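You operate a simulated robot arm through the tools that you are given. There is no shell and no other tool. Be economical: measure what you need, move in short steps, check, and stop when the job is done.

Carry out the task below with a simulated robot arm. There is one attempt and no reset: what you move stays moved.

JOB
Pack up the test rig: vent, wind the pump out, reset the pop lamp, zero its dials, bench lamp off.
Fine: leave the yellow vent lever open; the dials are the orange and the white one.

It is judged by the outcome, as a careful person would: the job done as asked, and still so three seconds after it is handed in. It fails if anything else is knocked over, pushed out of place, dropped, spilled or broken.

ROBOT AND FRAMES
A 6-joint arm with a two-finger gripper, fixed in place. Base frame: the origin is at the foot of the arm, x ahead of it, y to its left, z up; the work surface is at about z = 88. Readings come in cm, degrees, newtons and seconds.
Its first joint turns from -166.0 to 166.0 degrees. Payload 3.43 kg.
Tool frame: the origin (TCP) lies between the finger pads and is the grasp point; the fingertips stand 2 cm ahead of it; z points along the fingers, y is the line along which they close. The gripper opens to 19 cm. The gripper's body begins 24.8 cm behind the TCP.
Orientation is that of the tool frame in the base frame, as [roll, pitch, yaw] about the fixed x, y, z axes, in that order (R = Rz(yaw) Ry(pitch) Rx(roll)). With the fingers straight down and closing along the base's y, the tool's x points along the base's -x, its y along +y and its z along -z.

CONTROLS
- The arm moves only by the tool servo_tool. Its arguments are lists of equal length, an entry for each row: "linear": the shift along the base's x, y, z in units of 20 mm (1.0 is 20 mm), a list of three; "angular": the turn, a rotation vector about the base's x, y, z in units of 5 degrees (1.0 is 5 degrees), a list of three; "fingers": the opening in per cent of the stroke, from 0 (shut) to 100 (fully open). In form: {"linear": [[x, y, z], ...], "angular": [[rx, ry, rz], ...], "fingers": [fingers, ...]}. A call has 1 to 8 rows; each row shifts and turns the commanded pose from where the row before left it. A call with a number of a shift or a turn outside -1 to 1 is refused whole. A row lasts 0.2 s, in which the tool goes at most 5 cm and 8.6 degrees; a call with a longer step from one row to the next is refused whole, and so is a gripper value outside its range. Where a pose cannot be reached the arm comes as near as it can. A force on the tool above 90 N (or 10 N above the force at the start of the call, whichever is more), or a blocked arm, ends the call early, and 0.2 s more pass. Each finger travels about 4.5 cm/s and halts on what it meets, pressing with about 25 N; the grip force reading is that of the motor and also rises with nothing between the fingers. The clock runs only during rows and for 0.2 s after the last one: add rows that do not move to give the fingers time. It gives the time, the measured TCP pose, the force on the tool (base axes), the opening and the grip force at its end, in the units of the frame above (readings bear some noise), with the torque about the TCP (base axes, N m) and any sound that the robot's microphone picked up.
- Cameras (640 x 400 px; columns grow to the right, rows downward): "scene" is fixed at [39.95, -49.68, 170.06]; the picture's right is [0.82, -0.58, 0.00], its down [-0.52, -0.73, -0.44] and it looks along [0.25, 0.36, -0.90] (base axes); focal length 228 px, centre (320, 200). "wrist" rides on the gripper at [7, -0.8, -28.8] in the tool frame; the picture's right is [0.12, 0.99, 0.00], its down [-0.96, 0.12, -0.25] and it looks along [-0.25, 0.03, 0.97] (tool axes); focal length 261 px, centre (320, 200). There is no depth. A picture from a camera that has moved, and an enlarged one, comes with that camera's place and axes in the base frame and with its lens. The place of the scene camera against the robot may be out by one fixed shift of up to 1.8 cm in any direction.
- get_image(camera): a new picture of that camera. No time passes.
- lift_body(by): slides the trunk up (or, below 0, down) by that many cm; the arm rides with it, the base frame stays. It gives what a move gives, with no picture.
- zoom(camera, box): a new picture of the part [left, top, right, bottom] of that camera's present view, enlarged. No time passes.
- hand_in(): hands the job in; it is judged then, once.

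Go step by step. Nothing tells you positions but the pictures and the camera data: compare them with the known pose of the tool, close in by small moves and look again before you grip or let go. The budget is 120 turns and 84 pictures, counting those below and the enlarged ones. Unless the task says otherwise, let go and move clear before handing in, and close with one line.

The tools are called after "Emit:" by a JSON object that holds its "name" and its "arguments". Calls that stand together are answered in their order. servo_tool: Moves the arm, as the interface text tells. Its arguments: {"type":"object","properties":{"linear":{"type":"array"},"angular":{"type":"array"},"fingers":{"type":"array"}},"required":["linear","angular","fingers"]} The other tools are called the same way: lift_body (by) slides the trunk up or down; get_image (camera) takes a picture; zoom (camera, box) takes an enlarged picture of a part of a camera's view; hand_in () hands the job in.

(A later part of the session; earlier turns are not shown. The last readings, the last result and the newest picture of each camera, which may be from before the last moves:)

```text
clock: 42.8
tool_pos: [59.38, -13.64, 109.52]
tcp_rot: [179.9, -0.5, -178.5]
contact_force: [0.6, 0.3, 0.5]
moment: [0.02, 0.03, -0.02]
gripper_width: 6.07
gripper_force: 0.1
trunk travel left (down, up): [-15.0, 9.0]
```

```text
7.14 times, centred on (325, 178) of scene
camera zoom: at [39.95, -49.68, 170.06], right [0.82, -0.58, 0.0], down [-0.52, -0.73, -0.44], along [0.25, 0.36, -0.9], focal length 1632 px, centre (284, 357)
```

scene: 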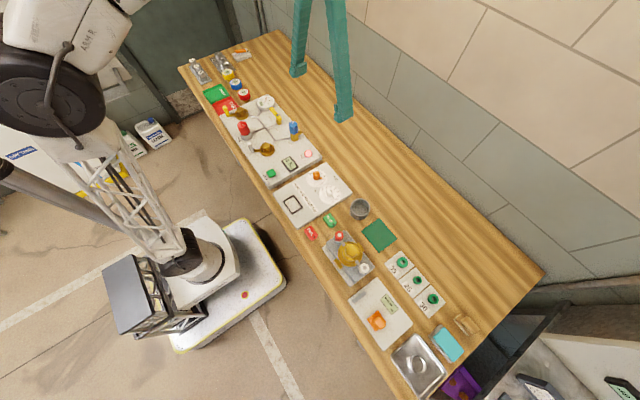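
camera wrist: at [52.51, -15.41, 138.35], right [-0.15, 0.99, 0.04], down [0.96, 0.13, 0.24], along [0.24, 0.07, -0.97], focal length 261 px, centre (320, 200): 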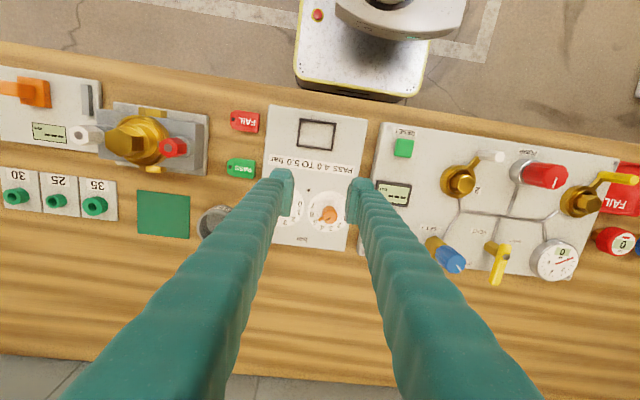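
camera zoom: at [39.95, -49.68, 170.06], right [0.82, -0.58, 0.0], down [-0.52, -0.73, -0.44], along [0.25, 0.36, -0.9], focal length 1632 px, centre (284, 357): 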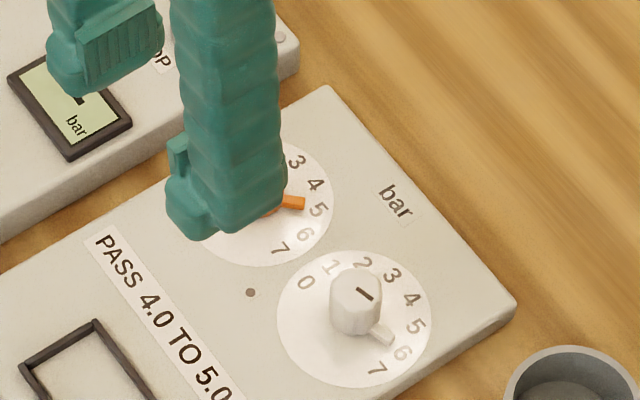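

Dial scale runs clockwise 0→7; orange points at 5, white near 6, each about 30° per unit, so both need turning counter-clockwise. I go over the orange knob (66.3, -9.6) and align the fingers either side of its pointer.

Emit:
{"name": "servo_tool", "arguments": {"linear": [[0.43, 0.25, 0], [0.43, 0.25, 0], [0.43, 0.25, 0], [0.43, 0.25, 0], [0.43, 0.25, 0], [0.43, 0.25, 0], [0.43, 0.25, 0], [0.43, 0.25, 0]], "angular": [[0, 0, -1], [0, 0, -1], [0, 0, -1], [0, 0, -1], [0, 0, -1], [0, 0, -1], [0, 0, -1], [0, 0, -1]], "fingers": [32, 32, 32, 32, 32, 32, 32, 32]}}

Emit:
{"name": "servo_tool", "arguments": {"linear": [[0, 0, -1], [0, 0, -1], [0, 0, -1], [0, 0, -1], [0, 0, -1], [0, 0, 0]], "angular": [[0, 0, -1], [0, 0, -1], [0, 0, -0.6], [0, 0, 0], [0, 0, 0], [0, 0, 0]], "fingers": [32, 32, 32, 32, 32, 32]}}

Emit:
{"name": "get_image", "arguments": {"camera": "wrist"}}

Emit:
{"name": "zoom", "arguments": {"camera": "wrist", "box": [260, 140, 380, 230]}}

```text
clock: 44.6
tool_pos: [66.19, -9.54, 109.61]
tcp_rot: [-179.9, -0.5, 141.5]
contact_force: [-0.6, 0.2, 1.0]
moment: [0.02, -0.08, -0.01]
gripper_width: 6.06
gripper_force: 0.1
trunk travel left (down, up): [-15.0, 9.0]
```

```text
clock: 46.0
tool_pos: [66.45, -9.56, 99.58]
tcp_rot: [180.0, -0.4, 128.6]
contact_force: [-0.6, 0.9, -0.5]
moment: [0.02, -0.01, 0.01]
gripper_width: 6.09
gripper_force: 0.0
trunk travel left (down, up): [-15.0, 9.0]
```

```text
47 pictures are left
camera wrist: at [61.38, -4.45, 128.48], right [0.7, 0.71, 0.0], down [0.69, -0.68, 0.24], along [0.17, -0.17, -0.97], focal length 261 px, centre (320, 200)
```

wrist: 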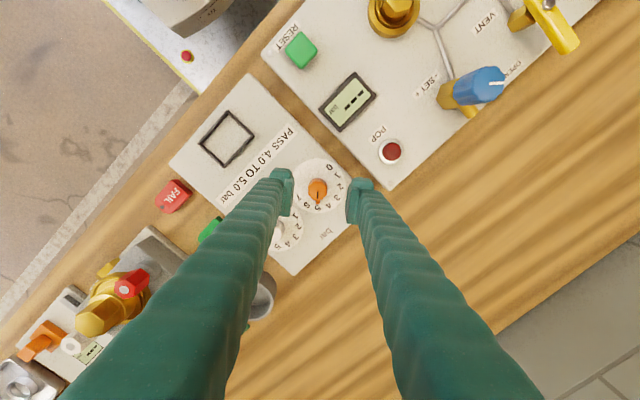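

```text
4.44 times, centred on (320, 185) of wrist
camera zoom: at [61.38, -4.45, 128.48], right [0.7, 0.71, 0.0], down [0.69, -0.68, 0.24], along [0.17, -0.17, -0.97], focal length 1158 px, centre (320, 267)
```

zoom: 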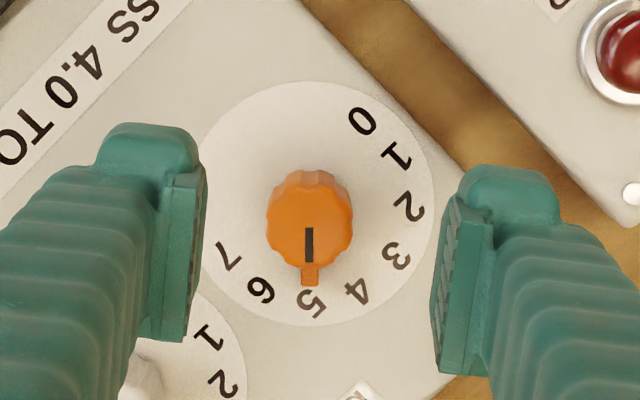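

Perfect view: orange is exactly at 5 with the fingers either side. I shift slightly, descend and grip the knob.

Emit:
{"name": "servo_tool", "arguments": {"linear": [[-0.12, -0.12, -1], [0, 0, -1], [0, 0, -0.95], [0, 0, 0], [0, 0, 0], [0, 0, 0], [0, 0, 0], [0, 0, 0]], "angular": [[0, 0, 0], [0, 0, 0], [0, 0, 0], [0, 0, 0], [0, 0, 0], [0, 0, 0], [0, 0, 0], [0, 0, 0]], "fingers": [32, 32, 32, 8, 8, 8, 8, 8]}}

Emit:
{"name": "zoom", "arguments": {"camera": "wrist", "box": [260, 140, 380, 230]}}

```text
clock: 47.8
tool_pos: [66.12, -9.67, 93.56]
tcp_rot: [179.9, -0.5, 128.6]
contact_force: [16.8, 19.0, -4.4]
moment: [0.31, -0.07, 0.1]
gripper_width: 2.57
gripper_force: 45.3
trunk travel left (down, up): [-15.0, 9.0]
```

```text
4.44 times, centred on (320, 185) of wrist
camera zoom: at [61.21, -4.68, 122.49], right [0.7, 0.71, 0.0], down [0.69, -0.68, 0.24], along [0.17, -0.17, -0.97], focal length 1158 px, centre (320, 267)
```

zoom: 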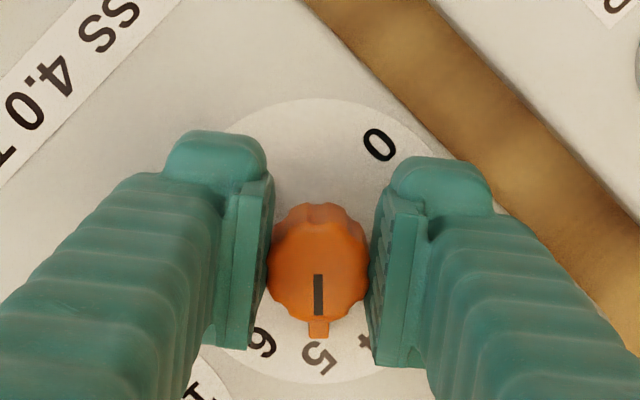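

Gripped. I turn 80° counter-clockwise and check.

Emit:
{"name": "servo_tool", "arguments": {"linear": [[0.03, 0.03, 0], [0, 0, 0], [0, 0, 0], [0, 0, 0], [0, 0, 0], [0, 0, 0], [0, 0, 0], [0, 0, 0]], "angular": [[0, 0, 1], [0, 0, 1], [0, 0, 1], [0, 0, 1], [0, 0, 1], [0, 0, 1], [0, 0, 1], [0, 0, 1]], "fingers": [8, 8, 8, 8, 8, 8, 8, 8]}}

Emit:
{"name": "servo_tool", "arguments": {"linear": [[0, 0, 0], [0, 0, 0], [0, 0, 0], [0, 0, 0], [0, 0, 0], [0, 0, 0], [0, 0, 0], [0, 0, 0]], "angular": [[0, 0, 1], [0, 0, 1], [0, 0, 1], [0, 0, 1], [0, 0, 1], [0, 0, 1], [0, 0, 1], [0, 0, 1]], "fingers": [8, 8, 8, 8, 8, 8, 8, 8]}}

Emit:
{"name": "zoom", "arguments": {"camera": "wrist", "box": [260, 140, 380, 230]}}

```text
clock: 49.6
tool_pos: [65.99, -9.88, 93.5]
tcp_rot: [-179.9, -0.6, 168.5]
contact_force: [-10.4, -15.4, -9.5]
moment: [-0.08, 0.49, -0.08]
gripper_width: 2.58
gripper_force: 45.0
trunk travel left (down, up): [-15.0, 9.0]
```

```text
clock: 51.4
tool_pos: [66.28, -9.97, 93.58]
tcp_rot: [-179.8, -0.3, -151.3]
contact_force: [30.4, -59.4, -6.5]
moment: [-0.26, -0.66, -0.08]
gripper_width: 2.6
gripper_force: 45.2
trunk travel left (down, up): [-15.0, 9.0]
```

```text
4.44 times, centred on (320, 185) of wrist
camera zoom: at [60.67, -13.84, 122.49], right [-0.58, 0.81, 0.0], down [0.79, 0.56, 0.24], along [0.2, 0.14, -0.97], focal length 1158 px, centre (320, 267)
```

zoom: 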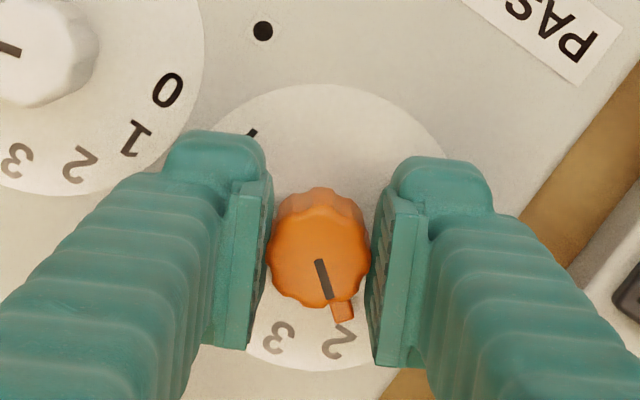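

Orange now points near 2. I relieve the sideways force and turn 50° more.

Emit:
{"name": "servo_tool", "arguments": {"linear": [[0.02, -0.05, 0], [0, 0, 0], [0, 0, 0], [0, 0, 0], [0, 0, 0], [0, 0, 0], [0, 0, 0], [0, 0, 0]], "angular": [[0, 0, 1], [0, 0, 1], [0, 0, 1], [0, 0, 1], [0, 0, 1], [0, 0, 1], [0, 0, 1], [0, 0, 1]], "fingers": [8, 8, 8, 8, 8, 8, 8, 8]}}

Emit:
{"name": "zoom", "arguments": {"camera": "wrist", "box": [260, 140, 380, 230]}}

```text
clock: 53.2
tool_pos: [66.56, -9.96, 93.57]
tcp_rot: [-179.8, -0.2, -111.2]
contact_force: [58.1, -36.1, 8.8]
moment: [-0.07, -0.69, 0.06]
gripper_width: 2.6
gripper_force: 45.4
trunk travel left (down, up): [-15.0, 9.0]
```

```text
4.44 times, centred on (320, 185) of wrist
camera zoom: at [64.65, -16.42, 122.49], right [-0.97, 0.25, 0.0], down [0.24, 0.94, 0.24], along [0.06, 0.23, -0.97], focal length 1158 px, centre (320, 267)
```

zoom: 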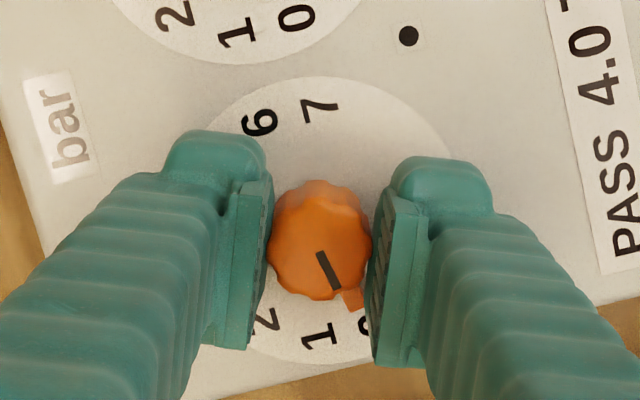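

Nearly at 0, about a third of a unit left. I turn 10° more with relief, then open to inspect.

Emit:
{"name": "servo_tool", "arguments": {"linear": [[0.05, -0.03, 0], [0, 0, 0], [0, 0, 0], [0, 0, 0], [0, 0, 0], [0, 0, 0], [0, 0, 0], [0, 0, 0]], "angular": [[0, 0, 1], [0, 0, 0.8], [0, 0, 0], [0, 0, 0], [0, 0, 0], [0, 0, 0], [0, 0, 0], [0, 0, 0]], "fingers": [8, 8, 8, 32, 32, 32, 32, 32]}}

Emit:
{"name": "zoom", "arguments": {"camera": "wrist", "box": [260, 140, 380, 230]}}

Emit:
{"name": "zoom", "arguments": {"camera": "scene", "box": [290, 150, 360, 206]}}

```text
clock: 55.0
tool_pos: [66.23, -9.83, 93.81]
tcp_rot: [179.9, -0.5, -102.5]
contact_force: [-0.7, 1.0, 0.9]
moment: [0.02, -0.01, -0.04]
gripper_width: 6.08
gripper_force: 0.0
trunk travel left (down, up): [-15.0, 9.0]
```

```text
4.44 times, centred on (320, 185) of wrist
camera zoom: at [65.55, -16.56, 122.57], right [-1.0, 0.1, 0.0], down [0.1, 0.97, 0.24], along [0.02, 0.24, -0.97], focal length 1158 px, centre (320, 267)
```

zoom: 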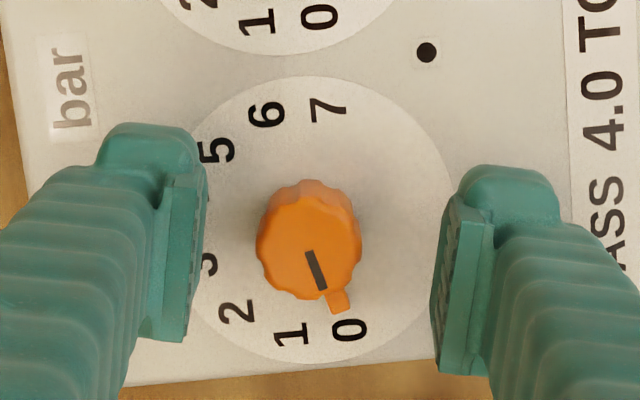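

```text
7.14 times, centred on (325, 178) of scene
camera zoom: at [39.95, -49.68, 170.06], right [0.82, -0.58, 0.0], down [-0.52, -0.73, -0.44], along [0.25, 0.36, -0.9], focal length 1632 px, centre (284, 357)
```

zoom: 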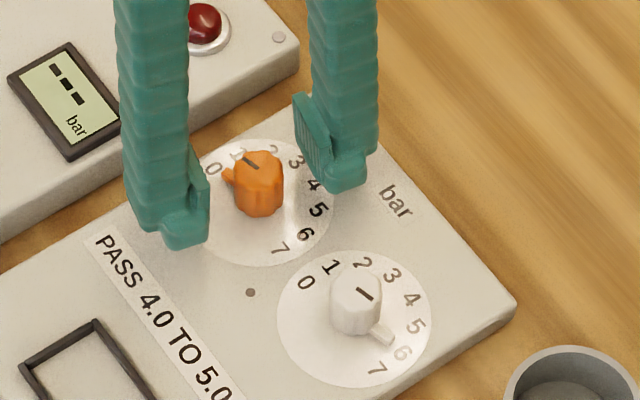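

Orange looks very near 0. I rotate the camera so that the 0 direction is vertical, for an exact check.

Emit:
{"name": "servo_tool", "arguments": {"linear": [[0, 0, 0], [0, 0, 0], [0, 0, 0], [0, 0, 0], [0, 0, 0]], "angular": [[0, 0, 1], [0, 0, 1], [0, 0, 1], [0, 0, 1], [0, 0, 0.2]], "fingers": [32, 32, 32, 32, 32]}}

Emit:
{"name": "zoom", "arguments": {"camera": "wrist", "box": [260, 140, 380, 230]}}

```text
clock: 56.2
tool_pos: [66.16, -9.9, 93.62]
tcp_rot: [-180.0, -0.6, -81.4]
contact_force: [-0.2, 0.1, -0.2]
moment: [0.0, -0.01, -0.02]
gripper_width: 6.05
gripper_force: 0.1
trunk travel left (down, up): [-15.0, 9.0]
```

```text
4.44 times, centred on (320, 185) of wrist
camera zoom: at [68.03, -16.32, 122.56], right [-0.96, -0.27, 0.0], down [-0.26, 0.94, 0.24], along [-0.07, 0.23, -0.97], focal length 1158 px, centre (320, 267)
```

zoom: 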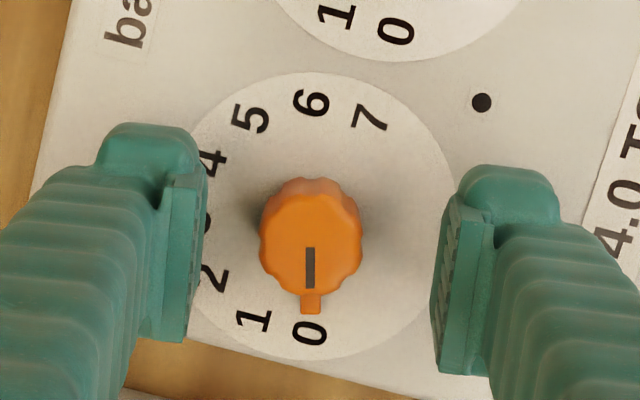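

Orange is dead on 0. Now I rise, move to the white dial near (66.4, -18.7) and unwind the wrist for its turn.

Emit:
{"name": "servo_tool", "arguments": {"linear": [[0, 0, 1], [0, 0, 1], [0, 0, 1], [0, 0, 1], [0, 0, 1], [0, -1, 0], [0, -1, 0], [0.1, -1, 0]], "angular": [[0, 0, 0], [0, 0, 0], [0, 0, -1], [0, 0, -1], [0, 0, -1], [0, 0, -1], [0, 0, -1], [0, 0, -1]], "fingers": [32, 32, 32, 32, 32, 32, 32, 32]}}

Emit:
{"name": "servo_tool", "arguments": {"linear": [[0, -1, 0], [0, -0.4, 0], [0, 0, 0], [0, 0, 0], [0, 0, 0], [0, 0, 0], [0, 0, 0], [0, 0, 0]], "angular": [[0, 0, -1], [0, 0, -1], [0, 0, -1], [0, 0, -1], [0, 0, -1], [0, 0, -1], [0, 0, -1], [0, 0, -1]], "fingers": [32, 32, 32, 32, 32, 32, 32, 32]}}

Emit:
{"name": "servo_tool", "arguments": {"linear": [[0, 0, 0], [0, 0, 0], [0, 0, 0], [0, 0, 0], [0, 0, 0], [0, 0, 0], [0, 0, 0], [0, 0, 0]], "angular": [[0, 0, -1], [0, 0, -1], [0, 0, -1], [0, 0, -1], [0, 0, -1], [0, 0, -1], [0, 0, -1], [0, 0, -1]], "fingers": [32, 32, 32, 32, 32, 32, 32, 32]}}

Emit:
{"name": "servo_tool", "arguments": {"linear": [[0, 0, 0], [0, 0, 0], [0, 0, 0], [0, 0, 0], [0, 0, 0], [0, 0, 0], [0, 0, 0], [0, 0, 0]], "angular": [[0, 0, -1], [0, 0, -1], [0, 0, -1], [0, 0, -1], [0, 0, -1], [0, 0, -1], [0, 0, -1], [0, 0, -1]], "fingers": [32, 32, 32, 32, 32, 32, 32, 32]}}

Emit:
{"name": "servo_tool", "arguments": {"linear": [[0, 0, -1], [0, 0, -0.9], [0, 0, 0]], "angular": [[0, 0, -1], [0, 0, -1], [0, 0, 0]], "fingers": [32, 32, 32]}}

Emit:
{"name": "zoom", "arguments": {"camera": "wrist", "box": [240, 120, 400, 240]}}

```text
clock: 58.0
tool_pos: [66.48, -15.9, 103.53]
tcp_rot: [179.9, -0.6, -111.5]
contact_force: [0.0, 0.0, 0.8]
moment: [-0.06, -0.02, 0.02]
gripper_width: 6.06
gripper_force: 0.0
trunk travel left (down, up): [-15.0, 9.0]
```

```text
clock: 59.8
tool_pos: [66.33, -18.65, 103.68]
tcp_rot: [180.0, -0.5, -151.5]
contact_force: [-0.4, 0.4, -1.0]
moment: [0.02, 0.01, 0.01]
gripper_width: 6.09
gripper_force: 0.1
trunk travel left (down, up): [-15.0, 9.0]
```

```text
clock: 61.6
tool_pos: [66.29, -18.72, 103.69]
tcp_rot: [180.0, -0.5, 168.5]
contact_force: [-0.4, 0.3, -0.4]
moment: [0.02, 0.02, 0.01]
gripper_width: 6.09
gripper_force: 0.1
trunk travel left (down, up): [-15.0, 9.0]
```

```text
clock: 63.4
tool_pos: [66.31, -18.93, 103.61]
tcp_rot: [180.0, -0.4, 128.5]
contact_force: [-0.3, 0.1, 0.2]
moment: [-0.03, 0.0, -0.02]
gripper_width: 6.07
gripper_force: 0.0
trunk travel left (down, up): [-15.0, 9.0]
```

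```text
clock: 64.2
tool_pos: [66.32, -18.8, 99.82]
tcp_rot: [179.9, -0.5, 118.5]
contact_force: [0.0, -0.4, -0.2]
moment: [0.02, -0.01, 0.01]
gripper_width: 6.09
gripper_force: 0.0
trunk travel left (down, up): [-15.0, 9.0]
```

```text
3.33 times, centred on (320, 180) of wrist
camera zoom: at [62.29, -13.02, 128.72], right [0.82, 0.58, 0.0], down [0.56, -0.79, 0.24], along [0.14, -0.19, -0.97], focal length 869 px, centre (320, 267)
```

zoom: 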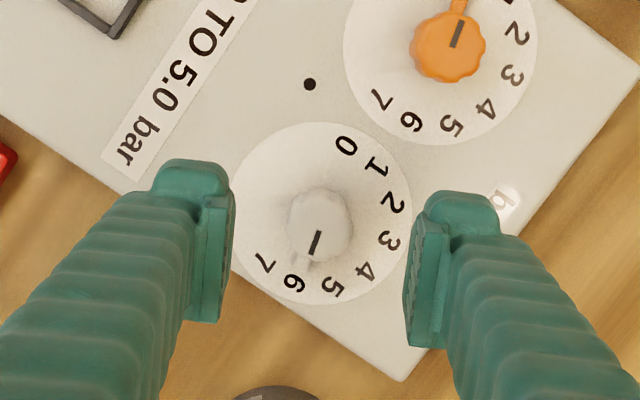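

The white knob (66.35, -18.6) is centred and points at about 5.8. I align a bit more, descend and grip.

Emit:
{"name": "servo_tool", "arguments": {"linear": [[0, 0.08, -1], [0, 0, -1], [0, 0, -1], [0, 0, -0.1], [0, 0, 0], [0, 0, 0], [0, 0, 0], [0, 0, 0]], "angular": [[0, 0, -1], [0, 0, -1], [0, 0, -1], [0, 0, 0], [0, 0, 0], [0, 0, 0], [0, 0, 0], [0, 0, 0]], "fingers": [32, 32, 32, 32, 8, 8, 8, 8]}}

Emit:
{"name": "zoom", "arguments": {"camera": "wrist", "box": [260, 140, 380, 230]}}

```text
clock: 66.0
tool_pos: [66.38, -18.41, 93.78]
tcp_rot: [-179.9, -0.5, 103.5]
contact_force: [-11.1, -2.9, -4.3]
moment: [-0.01, 0.08, -0.04]
gripper_width: 2.58
gripper_force: 45.4
trunk travel left (down, up): [-15.0, 9.0]
```

```text
4.44 times, centred on (320, 185) of wrist
camera zoom: at [63.92, -11.83, 122.62], right [0.94, 0.35, 0.0], down [0.34, -0.91, 0.24], along [0.08, -0.22, -0.97], focal length 1158 px, centre (320, 267)
```

zoom: 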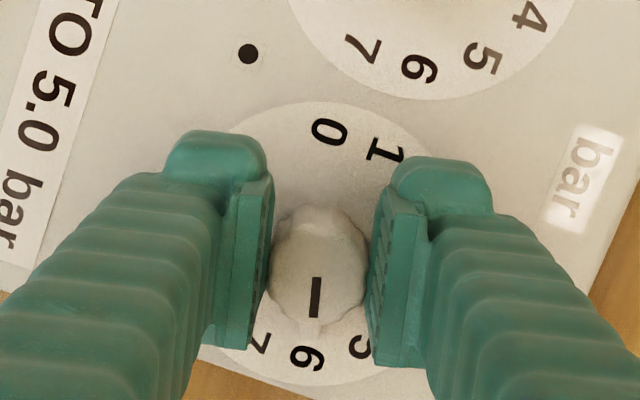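

Marker aligned with the grip, reading about 5.8. I turn counter-clockwise in stages.

Emit:
{"name": "servo_tool", "arguments": {"linear": [[0, 0, 0], [0, 0, 0], [0, 0, 0], [0, 0, 0], [0, 0, 0], [0, 0, 0], [0, 0, 0], [0, 0, 0]], "angular": [[0, 0, 1], [0, 0, 1], [0, 0, 1], [0, 0, 1], [0, 0, 1], [0, 0, 1], [0, 0, 1], [0, 0, 1]], "fingers": [8, 8, 8, 8, 8, 8, 8, 8]}}

Emit:
{"name": "servo_tool", "arguments": {"linear": [[0, 0, 0], [0, 0, 0], [0, 0, 0], [0, 0, 0], [0, 0, 0], [0, 0, 0], [0, 0, 0], [0, 0, 0]], "angular": [[0, 0, 1], [0, 0, 1], [0, 0, 1], [0, 0, 1], [0, 0, 1], [0, 0, 1], [0, 0, 1], [0, 0, 1]], "fingers": [8, 8, 8, 8, 8, 8, 8, 8]}}

```text
clock: 67.8
tool_pos: [66.42, -18.87, 93.69]
tcp_rot: [-180.0, -0.3, 143.6]
contact_force: [-42.6, -45.4, 2.3]
moment: [-0.88, -0.29, -0.14]
gripper_width: 2.63
gripper_force: 44.7
trunk travel left (down, up): [-15.0, 9.0]
```

```text
clock: 69.6
tool_pos: [66.53, -18.57, 93.63]
tcp_rot: [179.9, -0.4, -176.4]
contact_force: [1.6, -31.7, 10.6]
moment: [-0.41, -0.21, -0.02]
gripper_width: 3.3
gripper_force: 15.7
trunk travel left (down, up): [-15.0, 9.0]
```

The grip width changed, so I look before going on.

Emit:
{"name": "zoom", "arguments": {"camera": "wrist", "box": [260, 140, 380, 230]}}

```text
4.44 times, centred on (320, 185) of wrist
camera zoom: at [59.67, -19.77, 122.56], right [-0.18, 0.98, 0.0], down [0.95, 0.18, 0.24], along [0.24, 0.05, -0.97], focal length 1158 px, centre (320, 267)
```

zoom: 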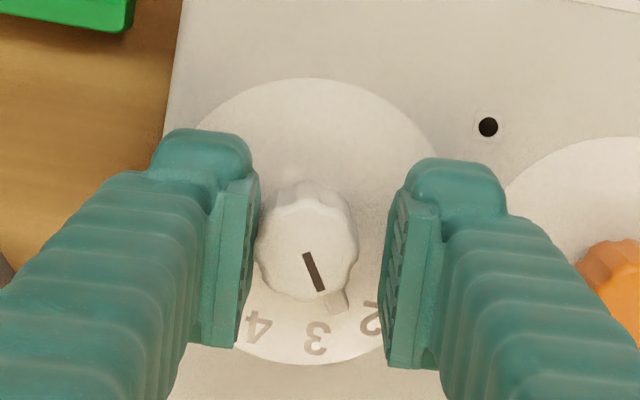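

White is now around 2.5 and the grip slipped on the scallops. I reopen, realign to the marker, grip again and turn a further 40°.

Emit:
{"name": "servo_tool", "arguments": {"linear": [[0, 0, 0], [0, 0, 0], [0, 0, 0], [0, 0, 0], [0, 0, 0], [0, 0, 0], [0, 0, 0], [0, 0, 0]], "angular": [[0, 0, 0], [0, 0, 0], [0, 0, 1], [0, 0, 1], [0, 0, 1], [0, 0, 1], [0, 0, 0], [0, 0, 0]], "fingers": [30, 30, 30, 30, 30, 30, 30, 30]}}

Emit:
{"name": "servo_tool", "arguments": {"linear": [[0, 0, 0], [0, 0, 0], [0, 0, 0], [0, 0, 0], [0, 0, 0], [0, 0, 0], [0, 0, 0], [0, 0, 0]], "angular": [[0, 0, 0], [0, 0, 0], [0, 0, 0], [0, 0, 0], [0, 0, 1], [0, 0, 1], [0, 0, 1], [0, 0, 1]], "fingers": [8, 8, 8, 8, 8, 8, 8, 8]}}

Emit:
{"name": "servo_tool", "arguments": {"linear": [[0, 0, 0], [0, 0, 0], [0, 0, 0], [0, 0, 0]], "angular": [[0, 0, 1], [0, 0, 1], [0, 0, 1], [0, 0, 1]], "fingers": [8, 8, 8, 8]}}

Emit:
{"name": "zoom", "arguments": {"camera": "wrist", "box": [260, 140, 380, 230]}}

```text
clock: 71.4
tool_pos: [66.55, -18.47, 93.59]
tcp_rot: [180.0, -0.5, -156.4]
contact_force: [-0.1, -0.6, 0.0]
moment: [0.0, 0.02, -0.02]
gripper_width: 5.7
gripper_force: 0.1
trunk travel left (down, up): [-15.0, 9.0]
```

```text
clock: 73.2
tool_pos: [66.51, -18.67, 93.56]
tcp_rot: [180.0, -0.4, -136.4]
contact_force: [19.9, -21.6, -2.0]
moment: [-0.13, -0.14, 0.09]
gripper_width: 3.15
gripper_force: 13.4
trunk travel left (down, up): [-15.0, 9.0]
```

```text
clock: 74.2
tool_pos: [66.5, -18.51, 93.74]
tcp_rot: [180.0, -0.3, -116.4]
contact_force: [24.2, -10.4, 4.6]
moment: [-0.09, -0.28, 0.11]
gripper_width: 3.08
gripper_force: 13.6
trunk travel left (down, up): [-15.0, 9.0]
```

```text
4.44 times, centred on (320, 185) of wrist
camera zoom: at [64.17, -24.83, 122.52], right [-0.94, 0.33, 0.0], down [0.32, 0.91, 0.24], along [0.08, 0.23, -0.97], focal length 1158 px, centre (320, 267)
```

zoom: 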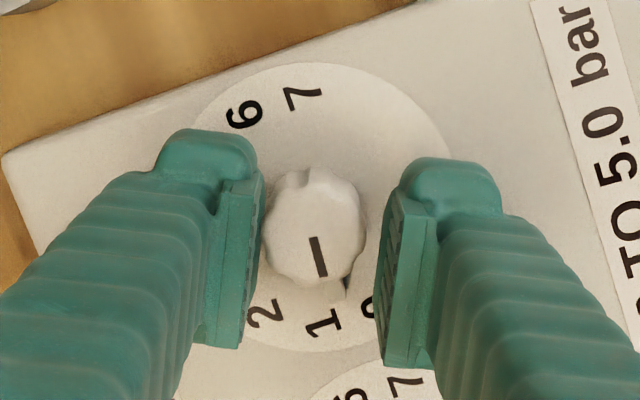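

White is near 0.6. I recentre the grip on the knob (shift about 3 mm) and turn 15° more.

Emit:
{"name": "servo_tool", "arguments": {"linear": [[0.07, -0.03, 0], [0.06, -0.02, 0], [0, 0, 0], [0, 0, 0], [0, 0, 0], [0, 0, 0], [0, 0, 0]], "angular": [[0, 0, 0], [0, 0, 0], [0, 0, 0], [0, 0, 1], [0, 0, 1], [0, 0, 1], [0, 0, 0]], "fingers": [8, 8, 8, 8, 8, 8, 8]}}

Emit:
{"name": "zoom", "arguments": {"camera": "wrist", "box": [260, 140, 380, 230]}}

```text
clock: 75.8
tool_pos: [66.58, -18.61, 93.61]
tcp_rot: [179.8, -0.5, -101.3]
contact_force: [-33.3, 0.6, -7.5]
moment: [-0.01, 0.27, -0.12]
gripper_width: 2.58
gripper_force: 45.3
trunk travel left (down, up): [-15.0, 9.0]
```

```text
4.44 times, centred on (320, 185) of wrist
camera zoom: at [66.13, -25.33, 122.48], right [-1.0, 0.08, 0.0], down [0.08, 0.97, 0.24], along [0.01, 0.24, -0.97], focal length 1158 px, centre (320, 267)
```

zoom: 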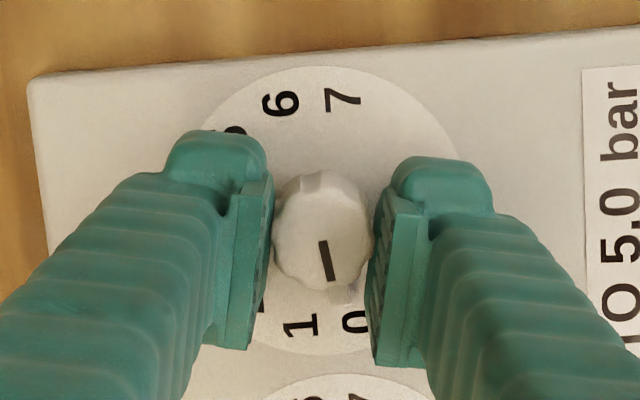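

About 9° remains. I turn that, release, and bring the camera to the same check angle as before.

Emit:
{"name": "servo_tool", "arguments": {"linear": [[0, 0, 0], [0, 0, 0], [0, 0, 0], [0, 0, 0], [0, 0, 0], [0, 0, 0], [0, 0, 0], [0, 0, 0]], "angular": [[0, 0, 1], [0, 0, 0.8], [0, 0, 0], [0, 0, 0], [0, 0, 0], [0, 0, 1], [0, 0, 1], [0, 0, 0.2]], "fingers": [8, 8, 8, 32, 32, 32, 32, 32]}}

Emit:
{"name": "zoom", "arguments": {"camera": "wrist", "box": [260, 140, 380, 230]}}

```text
clock: 77.6
tool_pos: [66.67, -18.52, 93.66]
tcp_rot: [180.0, -0.5, -81.4]
contact_force: [0.5, -0.5, 0.1]
moment: [-0.02, -0.01, -0.02]
gripper_width: 6.1
gripper_force: 0.1
trunk travel left (down, up): [-15.0, 9.0]
```

```text
4.44 times, centred on (320, 185) of wrist
camera zoom: at [68.48, -25.03, 122.54], right [-0.96, -0.27, 0.0], down [-0.26, 0.94, 0.24], along [-0.06, 0.23, -0.97], focal length 1158 px, centre (320, 267)
```

zoom: 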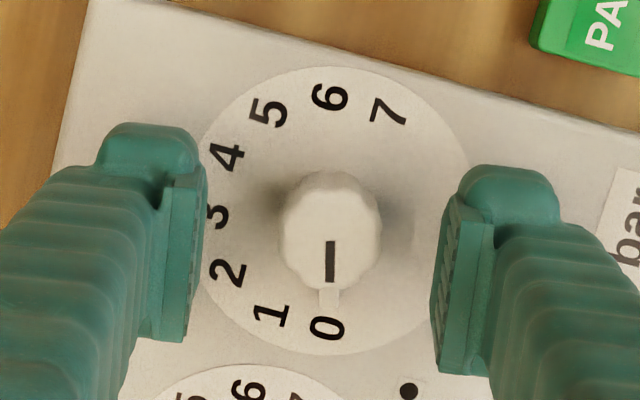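

White is on 0 too. Now I rise and travel left towards the bench lamp switch, turning the wrist to face it.

Emit:
{"name": "servo_tool", "arguments": {"linear": [[0, 0, 1], [0, 0, 1], [0, 0, 1], [0, 0, 1], [0, 0, 1], [0, 0, 1], [0, 0, 1], [0, 0, 1]], "angular": [[0, 0, 0], [0, 0, 0], [0, 0, 0], [0, 0, -1], [0, 0, -1], [0, 0, -1], [0, 0, -1], [0, 0, -1]], "fingers": [32, 32, 0, 0, 0, 0, 0, 0]}}

Emit:
{"name": "servo_tool", "arguments": {"linear": [[0, 1, 0.5], [0, 1, 0.5], [0, 1, 0.5], [0, 1, 0.5], [0, 1, 0.5], [0, 1, 0], [0, 1, 0], [0, 1, 0]], "angular": [[0, 0, -1], [0, 0, -1], [0, 0, -1], [0, 0, -1], [0, 0, -1], [0, 0, -0.7], [0, 0, 0], [0, 0, 0]], "fingers": [0, 0, 0, 0, 0, 0, 0, 0]}}

Emit:
{"name": "servo_tool", "arguments": {"linear": [[0, 1, 0], [0, 1, 0], [0, 1, 0], [0, 1, 0], [0, 1, 0], [0, 1, 0], [0, 1, 0], [0, 1, 0]], "angular": [[0, 0, 0], [0, 0, 0], [0, 0, 0], [0, 0, 0], [0, 0, 0], [0, 0, 0], [0, 0, 0], [0, 0, 0]], "fingers": [0, 0, 0, 0, 0, 0, 0, 0]}}

Emit:
{"name": "servo_tool", "arguments": {"linear": [[0, 1, 0], [0, 1, 0], [0, 1, 0], [0, 1, 0], [0, 1, 0], [0, 1, 0], [0, 1, 0], [0, 1, 0]], "angular": [[0, 0, 0], [0, 0, 0], [0, 0, 0], [0, 0, 0], [0, 0, 0], [0, 0, 0], [0, 0, 0], [0, 0, 0]], "fingers": [0, 0, 0, 0, 0, 0, 0, 0]}}

Emit:
{"name": "servo_tool", "arguments": {"linear": [[0, 1, 0], [0, 1, 0], [0, 1, 0], [0, 1, 0], [0, 1, 0], [0, 1, 0], [0, 1, 0], [0, 1, 0]], "angular": [[0, 0, 0], [0, 0, 0], [0, 0, 0], [0, 0, 0], [0, 0, 0], [0, 0, 0], [0, 0, 0], [0, 0, 0]], "fingers": [0, 0, 0, 0, 0, 0, 0, 0]}}

Emit:
{"name": "get_image", "arguments": {"camera": "wrist"}}

```text
clock: 79.4
tool_pos: [66.71, -18.48, 109.54]
tcp_rot: [179.8, -0.5, -106.5]
contact_force: [-0.7, -0.4, -0.9]
moment: [0.0, 0.02, 0.02]
gripper_width: 0.01
gripper_force: 24.9
trunk travel left (down, up): [-15.0, 9.0]
```

```text
clock: 81.2
tool_pos: [66.72, -2.7, 114.6]
tcp_rot: [-180.0, -0.4, -135.1]
contact_force: [0.2, 0.2, -0.1]
moment: [0.07, -0.01, -0.01]
gripper_width: 0.0
gripper_force: 25.2
trunk travel left (down, up): [-15.0, 9.0]
```

```text
clock: 83.0
tool_pos: [66.58, 13.12, 114.74]
tcp_rot: [-179.9, -0.5, -135.0]
contact_force: [-0.2, 0.6, -0.4]
moment: [0.06, 0.02, 0.02]
gripper_width: 0.0
gripper_force: 25.1
trunk travel left (down, up): [-15.0, 9.0]
```

```text
clock: 84.8
tool_pos: [66.6, 29.49, 114.65]
tcp_rot: [180.0, -0.5, -134.9]
contact_force: [-0.4, -0.4, 0.8]
moment: [0.08, 0.04, 0.0]
gripper_width: 0.0
gripper_force: 25.5
trunk travel left (down, up): [-15.0, 9.0]
```

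```text
clock: 86.6
tool_pos: [66.7, 45.42, 114.65]
tcp_rot: [180.0, -0.5, -134.9]
contact_force: [-0.2, -0.2, 0.6]
moment: [0.08, 0.0, -0.04]
gripper_width: 0.01
gripper_force: 25.4
trunk travel left (down, up): [-15.0, 9.0]
```

```text
33 pictures are left
camera wrist: at [62.52, 40.18, 143.54], right [-0.79, 0.62, 0.0], down [0.6, 0.76, 0.24], along [0.15, 0.19, -0.97], focal length 261 px, centre (320, 200)
```

wrist: 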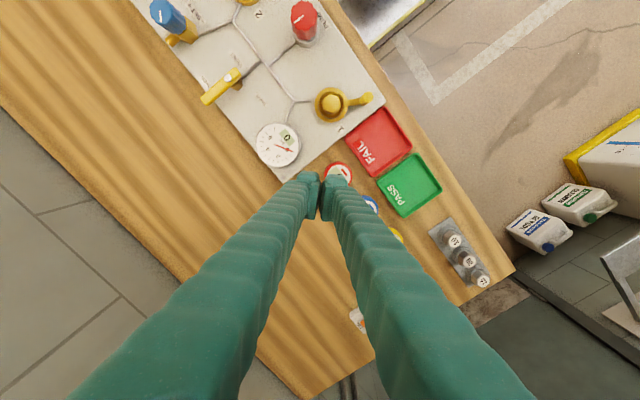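

Next I go on to near (62, 61) and tilt the tool outward by 40° to gain reach.

Emit:
{"name": "servo_tool", "arguments": {"linear": [[-0.2, 1, 0], [-0.2, 1, 0], [-0.2, 1, 0], [-0.2, 1, 0], [-0.2, 1, 0], [-0.2, 1, 0], [-0.2, 1, 0], [-0.2, 1, 0]], "angular": [[0.7, -0.7, 0], [0.7, -0.7, 0], [0.7, -0.7, 0], [0.7, -0.7, 0], [0.7, -0.7, 0], [0.7, -0.7, 0], [0.7, -0.7, 0], [0.7, -0.7, 0]], "fingers": [0, 0, 0, 0, 0, 0, 0, 0]}}

Emit:
{"name": "get_image", "arguments": {"camera": "wrist"}}

```text
clock: 88.4
tool_pos: [63.41, 61.36, 114.68]
tcp_rot: [179.9, 39.2, -135.0]
contact_force: [0.1, 1.1, -1.3]
moment: [-0.01, 0.05, -0.01]
gripper_width: 0.02
gripper_force: 25.6
trunk travel left (down, up): [-15.0, 9.0]
```

```text
32 pictures are left
camera wrist: at [47.28, 44.17, 132.59], right [-0.77, 0.64, -0.07], down [0.34, 0.5, 0.8], along [0.55, 0.59, -0.6], focal length 261 px, centre (320, 200)
```

wrist: 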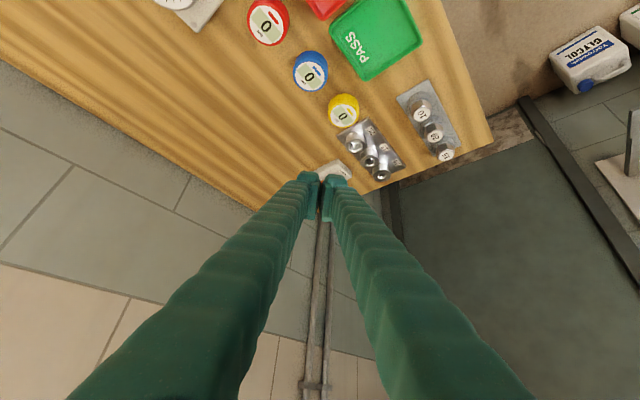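

Emit:
{"name": "zoom", "arguments": {"camera": "wrist", "box": [280, 130, 380, 205]}}

Emit:
{"name": "zoom", "arguments": {"camera": "scene", "box": [215, 30, 275, 75]}}

```text
5.33 times, centred on (330, 168) of wrist
camera zoom: at [47.28, 44.17, 132.59], right [-0.77, 0.64, -0.07], down [0.34, 0.5, 0.8], along [0.55, 0.59, -0.6], focal length 1390 px, centre (267, 373)
```

zoom: 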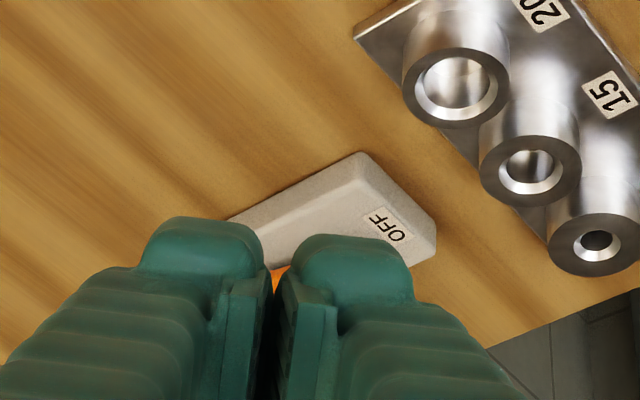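

```text
8.89 times, centred on (245, 52) of scene
camera zoom: at [39.95, -49.68, 170.06], right [0.82, -0.58, 0.0], down [-0.52, -0.73, -0.44], along [0.25, 0.36, -0.9], focal length 2031 px, centre (987, 1511)
```

zoom: 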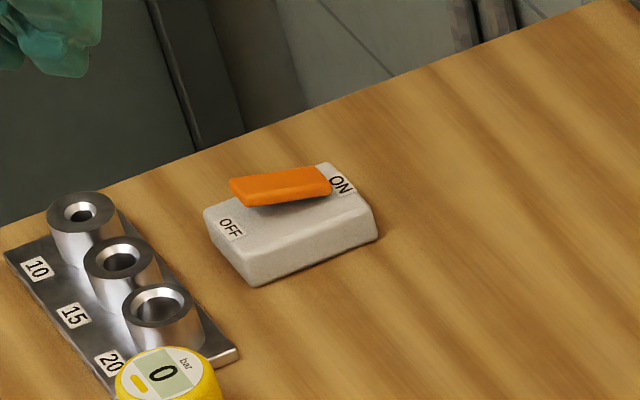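

The rocker's OFF end is raised, near (75.5, 78). I approach to hover just above it with the tilted, shut fingers and check.

Emit:
{"name": "servo_tool", "arguments": {"linear": [[0.72, 1, -0.6], [0.72, 1, -0.6], [0.72, 1, -0.6], [0.72, 1, -0.6], [0.72, 1, -0.6], [0.72, 1, -0.6], [0.72, 1, -0.6], [0.72, 1, -0.6]], "angular": [[0, 0, 0], [0, 0, 0], [0, 0, 0], [0, 0, 0], [0, 0, 0], [0, 0, 0], [0, 0, 0], [0, 0, 0]], "fingers": [0, 0, 0, 0, 0, 0, 0, 0]}}

Emit:
{"name": "zoom", "arguments": {"camera": "wrist", "box": [260, 120, 400, 225]}}

Emit:
{"name": "zoom", "arguments": {"camera": "scene", "box": [215, 10, 285, 75]}}

```text
clock: 90.2
tool_pos: [75.02, 77.47, 105.26]
tcp_rot: [-180.0, 39.2, -134.9]
contact_force: [0.3, -0.3, 1.0]
moment: [0.01, -0.03, 0.01]
gripper_width: 0.0
gripper_force: 24.6
trunk travel left (down, up): [-15.0, 9.0]
```

```text
3.81 times, centred on (330, 172) of wrist
camera zoom: at [58.79, 60.31, 123.18], right [-0.77, 0.64, -0.08], down [0.33, 0.5, 0.8], along [0.55, 0.59, -0.6], focal length 993 px, centre (282, 305)
```

zoom: 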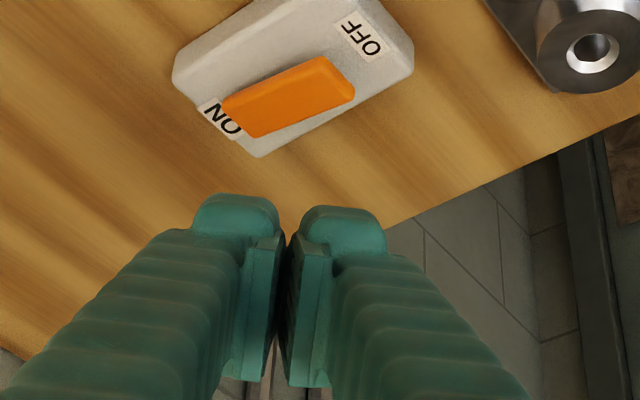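

```text
6.15 times, centred on (250, 42) of scene
camera zoom: at [39.95, -49.68, 170.06], right [0.82, -0.58, 0.0], down [-0.52, -0.73, -0.44], along [0.25, 0.36, -0.9], focal length 1406 px, centre (751, 1169)
```

zoom: 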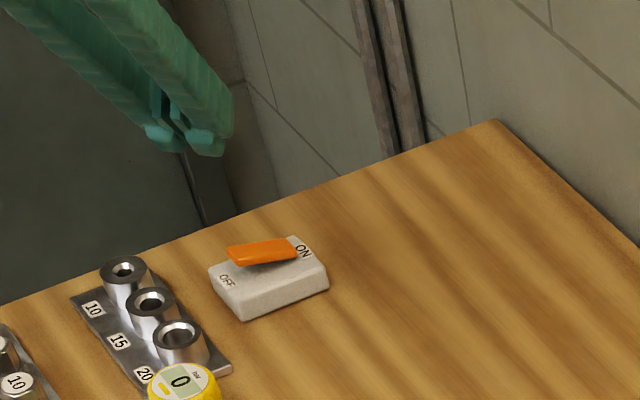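

The switch lies along x with its centre line near y = 79.4, OFF end near x = 75. I move over the OFF half and descend to just above it.

Emit:
{"name": "servo_tool", "arguments": {"linear": [[0.15, 0.25, -0.9], [0.15, 0.25, -0.9], [0.15, 0.25, -0.9], [0.15, 0.25, -0.9], [0, 0, 0]], "angular": [[0, 0, 0], [0, 0, 0], [0, 0, 0], [0, 0, 0], [0, 0, 0]], "fingers": [0, 0, 0, 0, 0]}}

Emit:
{"name": "zoom", "arguments": {"camera": "wrist", "box": [260, 120, 400, 225]}}

Emit:
{"name": "zoom", "arguments": {"camera": "scene", "box": [215, 10, 285, 75]}}

```text
clock: 91.4
tool_pos: [76.29, 79.51, 97.84]
tcp_rot: [-179.9, 39.2, -134.9]
contact_force: [0.2, 0.9, -0.8]
moment: [-0.01, -0.03, -0.03]
gripper_width: 0.03
gripper_force: 25.1
trunk travel left (down, up): [-15.0, 9.0]
```

```text
3.81 times, centred on (330, 172) of wrist
camera zoom: at [60.11, 62.24, 115.69], right [-0.77, 0.64, -0.08], down [0.33, 0.5, 0.8], along [0.55, 0.59, -0.6], focal length 993 px, centre (282, 305)
```

zoom: 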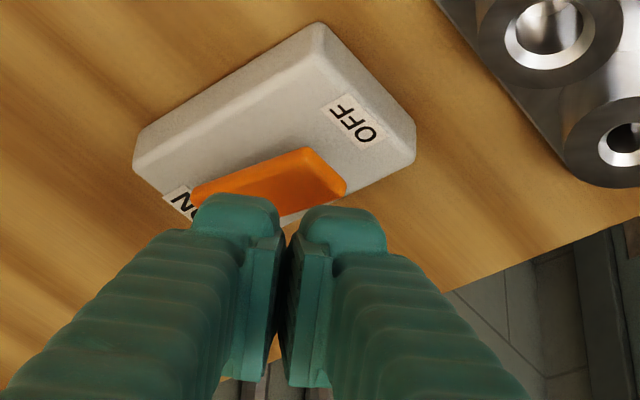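

```text
6.15 times, centred on (250, 42) of scene
camera zoom: at [39.95, -49.68, 170.06], right [0.82, -0.58, 0.0], down [-0.52, -0.73, -0.44], along [0.25, 0.36, -0.9], focal length 1406 px, centre (751, 1169)
```

zoom: 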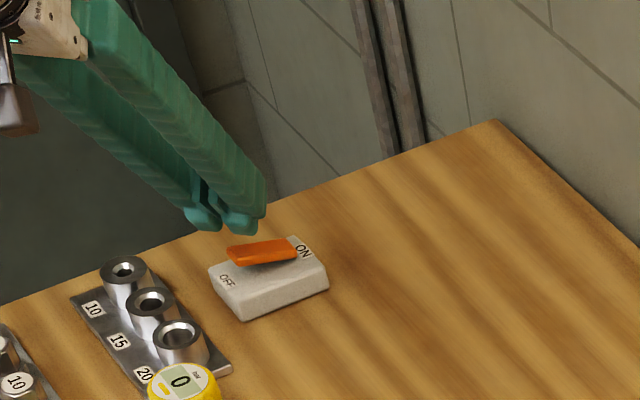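

I shift 0.9 cm toward the OFF end, then press down slowly.

Emit:
{"name": "servo_tool", "arguments": {"linear": [[-0.45, 0, 0], [0, 0, -0.15], [0, 0, -0.15], [0, 0, -0.15], [0, 0, -0.15], [0, 0, -0.15], [0, 0, -0.15], [0, 0, -0.15]], "angular": [[0, 0, 0], [0, 0, 0], [0, 0, 0], [0, 0, 0], [0, 0, 0], [0, 0, 0], [0, 0, 0], [0, 0, 0]], "fingers": [0, 0, 0, 0, 0, 0, 0, 0]}}

Emit:
{"name": "zoom", "arguments": {"camera": "wrist", "box": [260, 120, 400, 225]}}

Emit:
{"name": "zoom", "arguments": {"camera": "scene", "box": [225, 30, 275, 70]}}

```text
clock: 93.2
tool_pos: [75.23, 79.37, 95.63]
tcp_rot: [-180.0, 39.1, -134.9]
contact_force: [0.2, 0.1, 0.9]
moment: [-0.03, 0.02, 0.01]
gripper_width: 0.01
gripper_force: 25.3
trunk travel left (down, up): [-15.0, 9.0]
```

```text
3.81 times, centred on (330, 172) of wrist
camera zoom: at [59.11, 62.23, 113.64], right [-0.77, 0.64, -0.08], down [0.33, 0.5, 0.8], along [0.55, 0.59, -0.6], focal length 993 px, centre (282, 305)
```

zoom: 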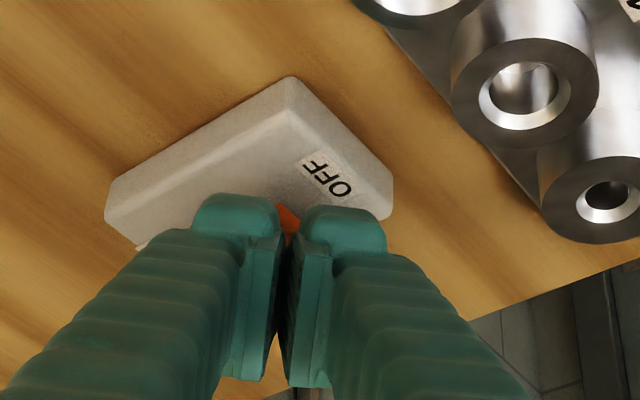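

```text
10.00 times, centred on (250, 50) of scene
camera zoom: at [39.95, -49.68, 170.06], right [0.82, -0.58, 0.0], down [-0.52, -0.73, -0.44], along [0.25, 0.36, -0.9], focal length 2284 px, centre (1020, 1700)
```

zoom: 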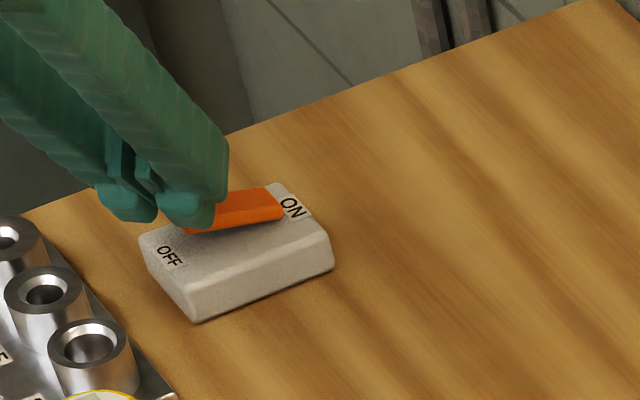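

The tips are right over the OFF end with no contact yet. I keep pressing down slowly.

Emit:
{"name": "servo_tool", "arguments": {"linear": [[0, 0, -0.12], [0, 0, -0.12], [0, 0, -0.12], [0, 0, -0.12], [0, 0, -0.12], [0, 0, 0]], "angular": [[0, 0, 0], [0, 0, 0], [0, 0, 0], [0, 0, 0], [0, 0, 0], [0, 0, 0]], "fingers": [0, 0, 0, 0, 0, 0]}}

Emit:
{"name": "zoom", "arguments": {"camera": "scene", "box": [225, 30, 275, 70]}}

```text
clock: 94.6
tool_pos: [75.28, 79.48, 94.57]
tcp_rot: [180.0, 39.1, -134.9]
contact_force: [-0.4, -0.3, 0.5]
moment: [0.02, 0.01, -0.02]
gripper_width: 0.0
gripper_force: 25.0
trunk travel left (down, up): [-15.0, 9.0]
```

```text
10.00 times, centred on (250, 50) of scene
camera zoom: at [39.95, -49.68, 170.06], right [0.82, -0.58, 0.0], down [-0.52, -0.73, -0.44], along [0.25, 0.36, -0.9], focal length 2284 px, centre (1020, 1700)
```

zoom: 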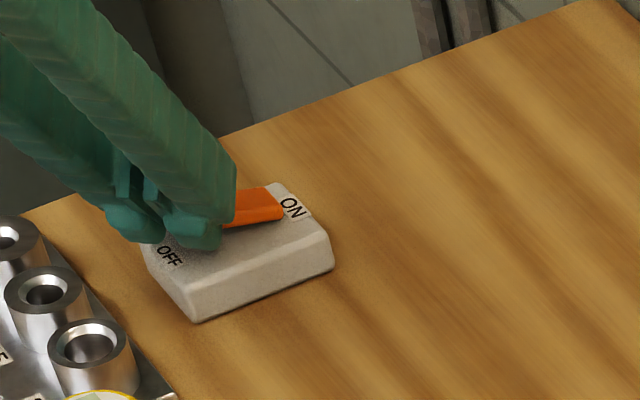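

Emit:
{"name": "zoom", "arguments": {"camera": "wrist", "box": [260, 120, 400, 225]}}

```text
3.81 times, centred on (330, 172) of wrist
camera zoom: at [59.16, 62.26, 112.5], right [-0.77, 0.64, -0.08], down [0.34, 0.5, 0.8], along [0.55, 0.59, -0.6], focal length 993 px, centre (282, 305)
```

zoom: 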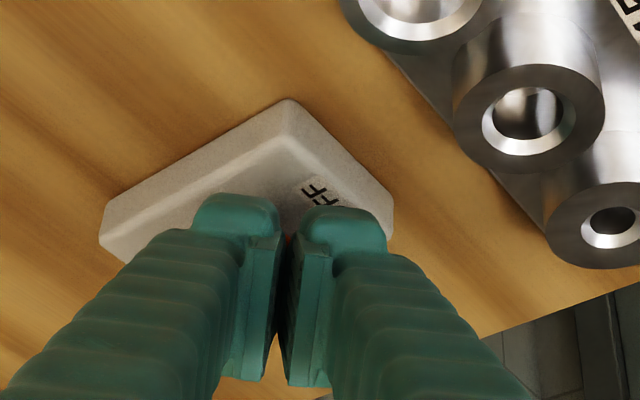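

Still free; a sliver of orange shows between the fingers, so they are above it. I continue down in small steps.

Emit:
{"name": "servo_tool", "arguments": {"linear": [[0.1, 0, -0.1], [0.1, 0, -0.1], [0, 0, -0.1], [0, 0, -0.1], [0, 0, -0.1], [0, 0, 0]], "angular": [[0, 0, 0], [0, 0, 0], [0, 0, 0], [0, 0, 0], [0, 0, 0], [0, 0, 0]], "fingers": [0, 0, 0, 0, 0, 0]}}

Emit:
{"name": "zoom", "arguments": {"camera": "scene", "box": [225, 30, 275, 70]}}

```text
clock: 96.0
tool_pos: [75.79, 79.34, 93.48]
tcp_rot: [-180.0, 39.1, -134.9]
contact_force: [-0.4, 0.6, 0.2]
moment: [0.0, 0.03, 0.0]
gripper_width: 0.0
gripper_force: 24.8
trunk travel left (down, up): [-15.0, 9.0]
heard: click
```

```text
10.00 times, centred on (250, 50) of scene
camera zoom: at [39.95, -49.68, 170.06], right [0.82, -0.58, 0.0], down [-0.52, -0.73, -0.44], along [0.25, 0.36, -0.9], focal length 2284 px, centre (1020, 1700)
```

zoom: 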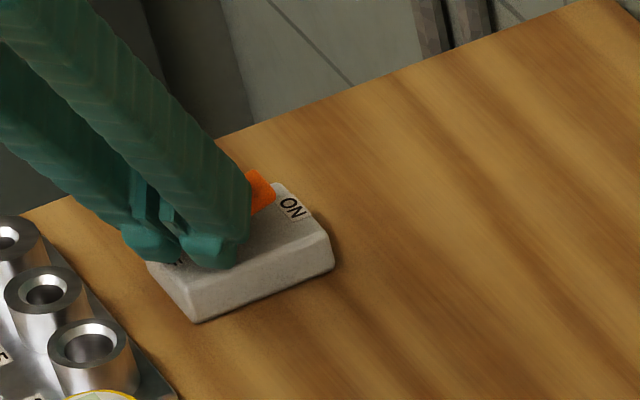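

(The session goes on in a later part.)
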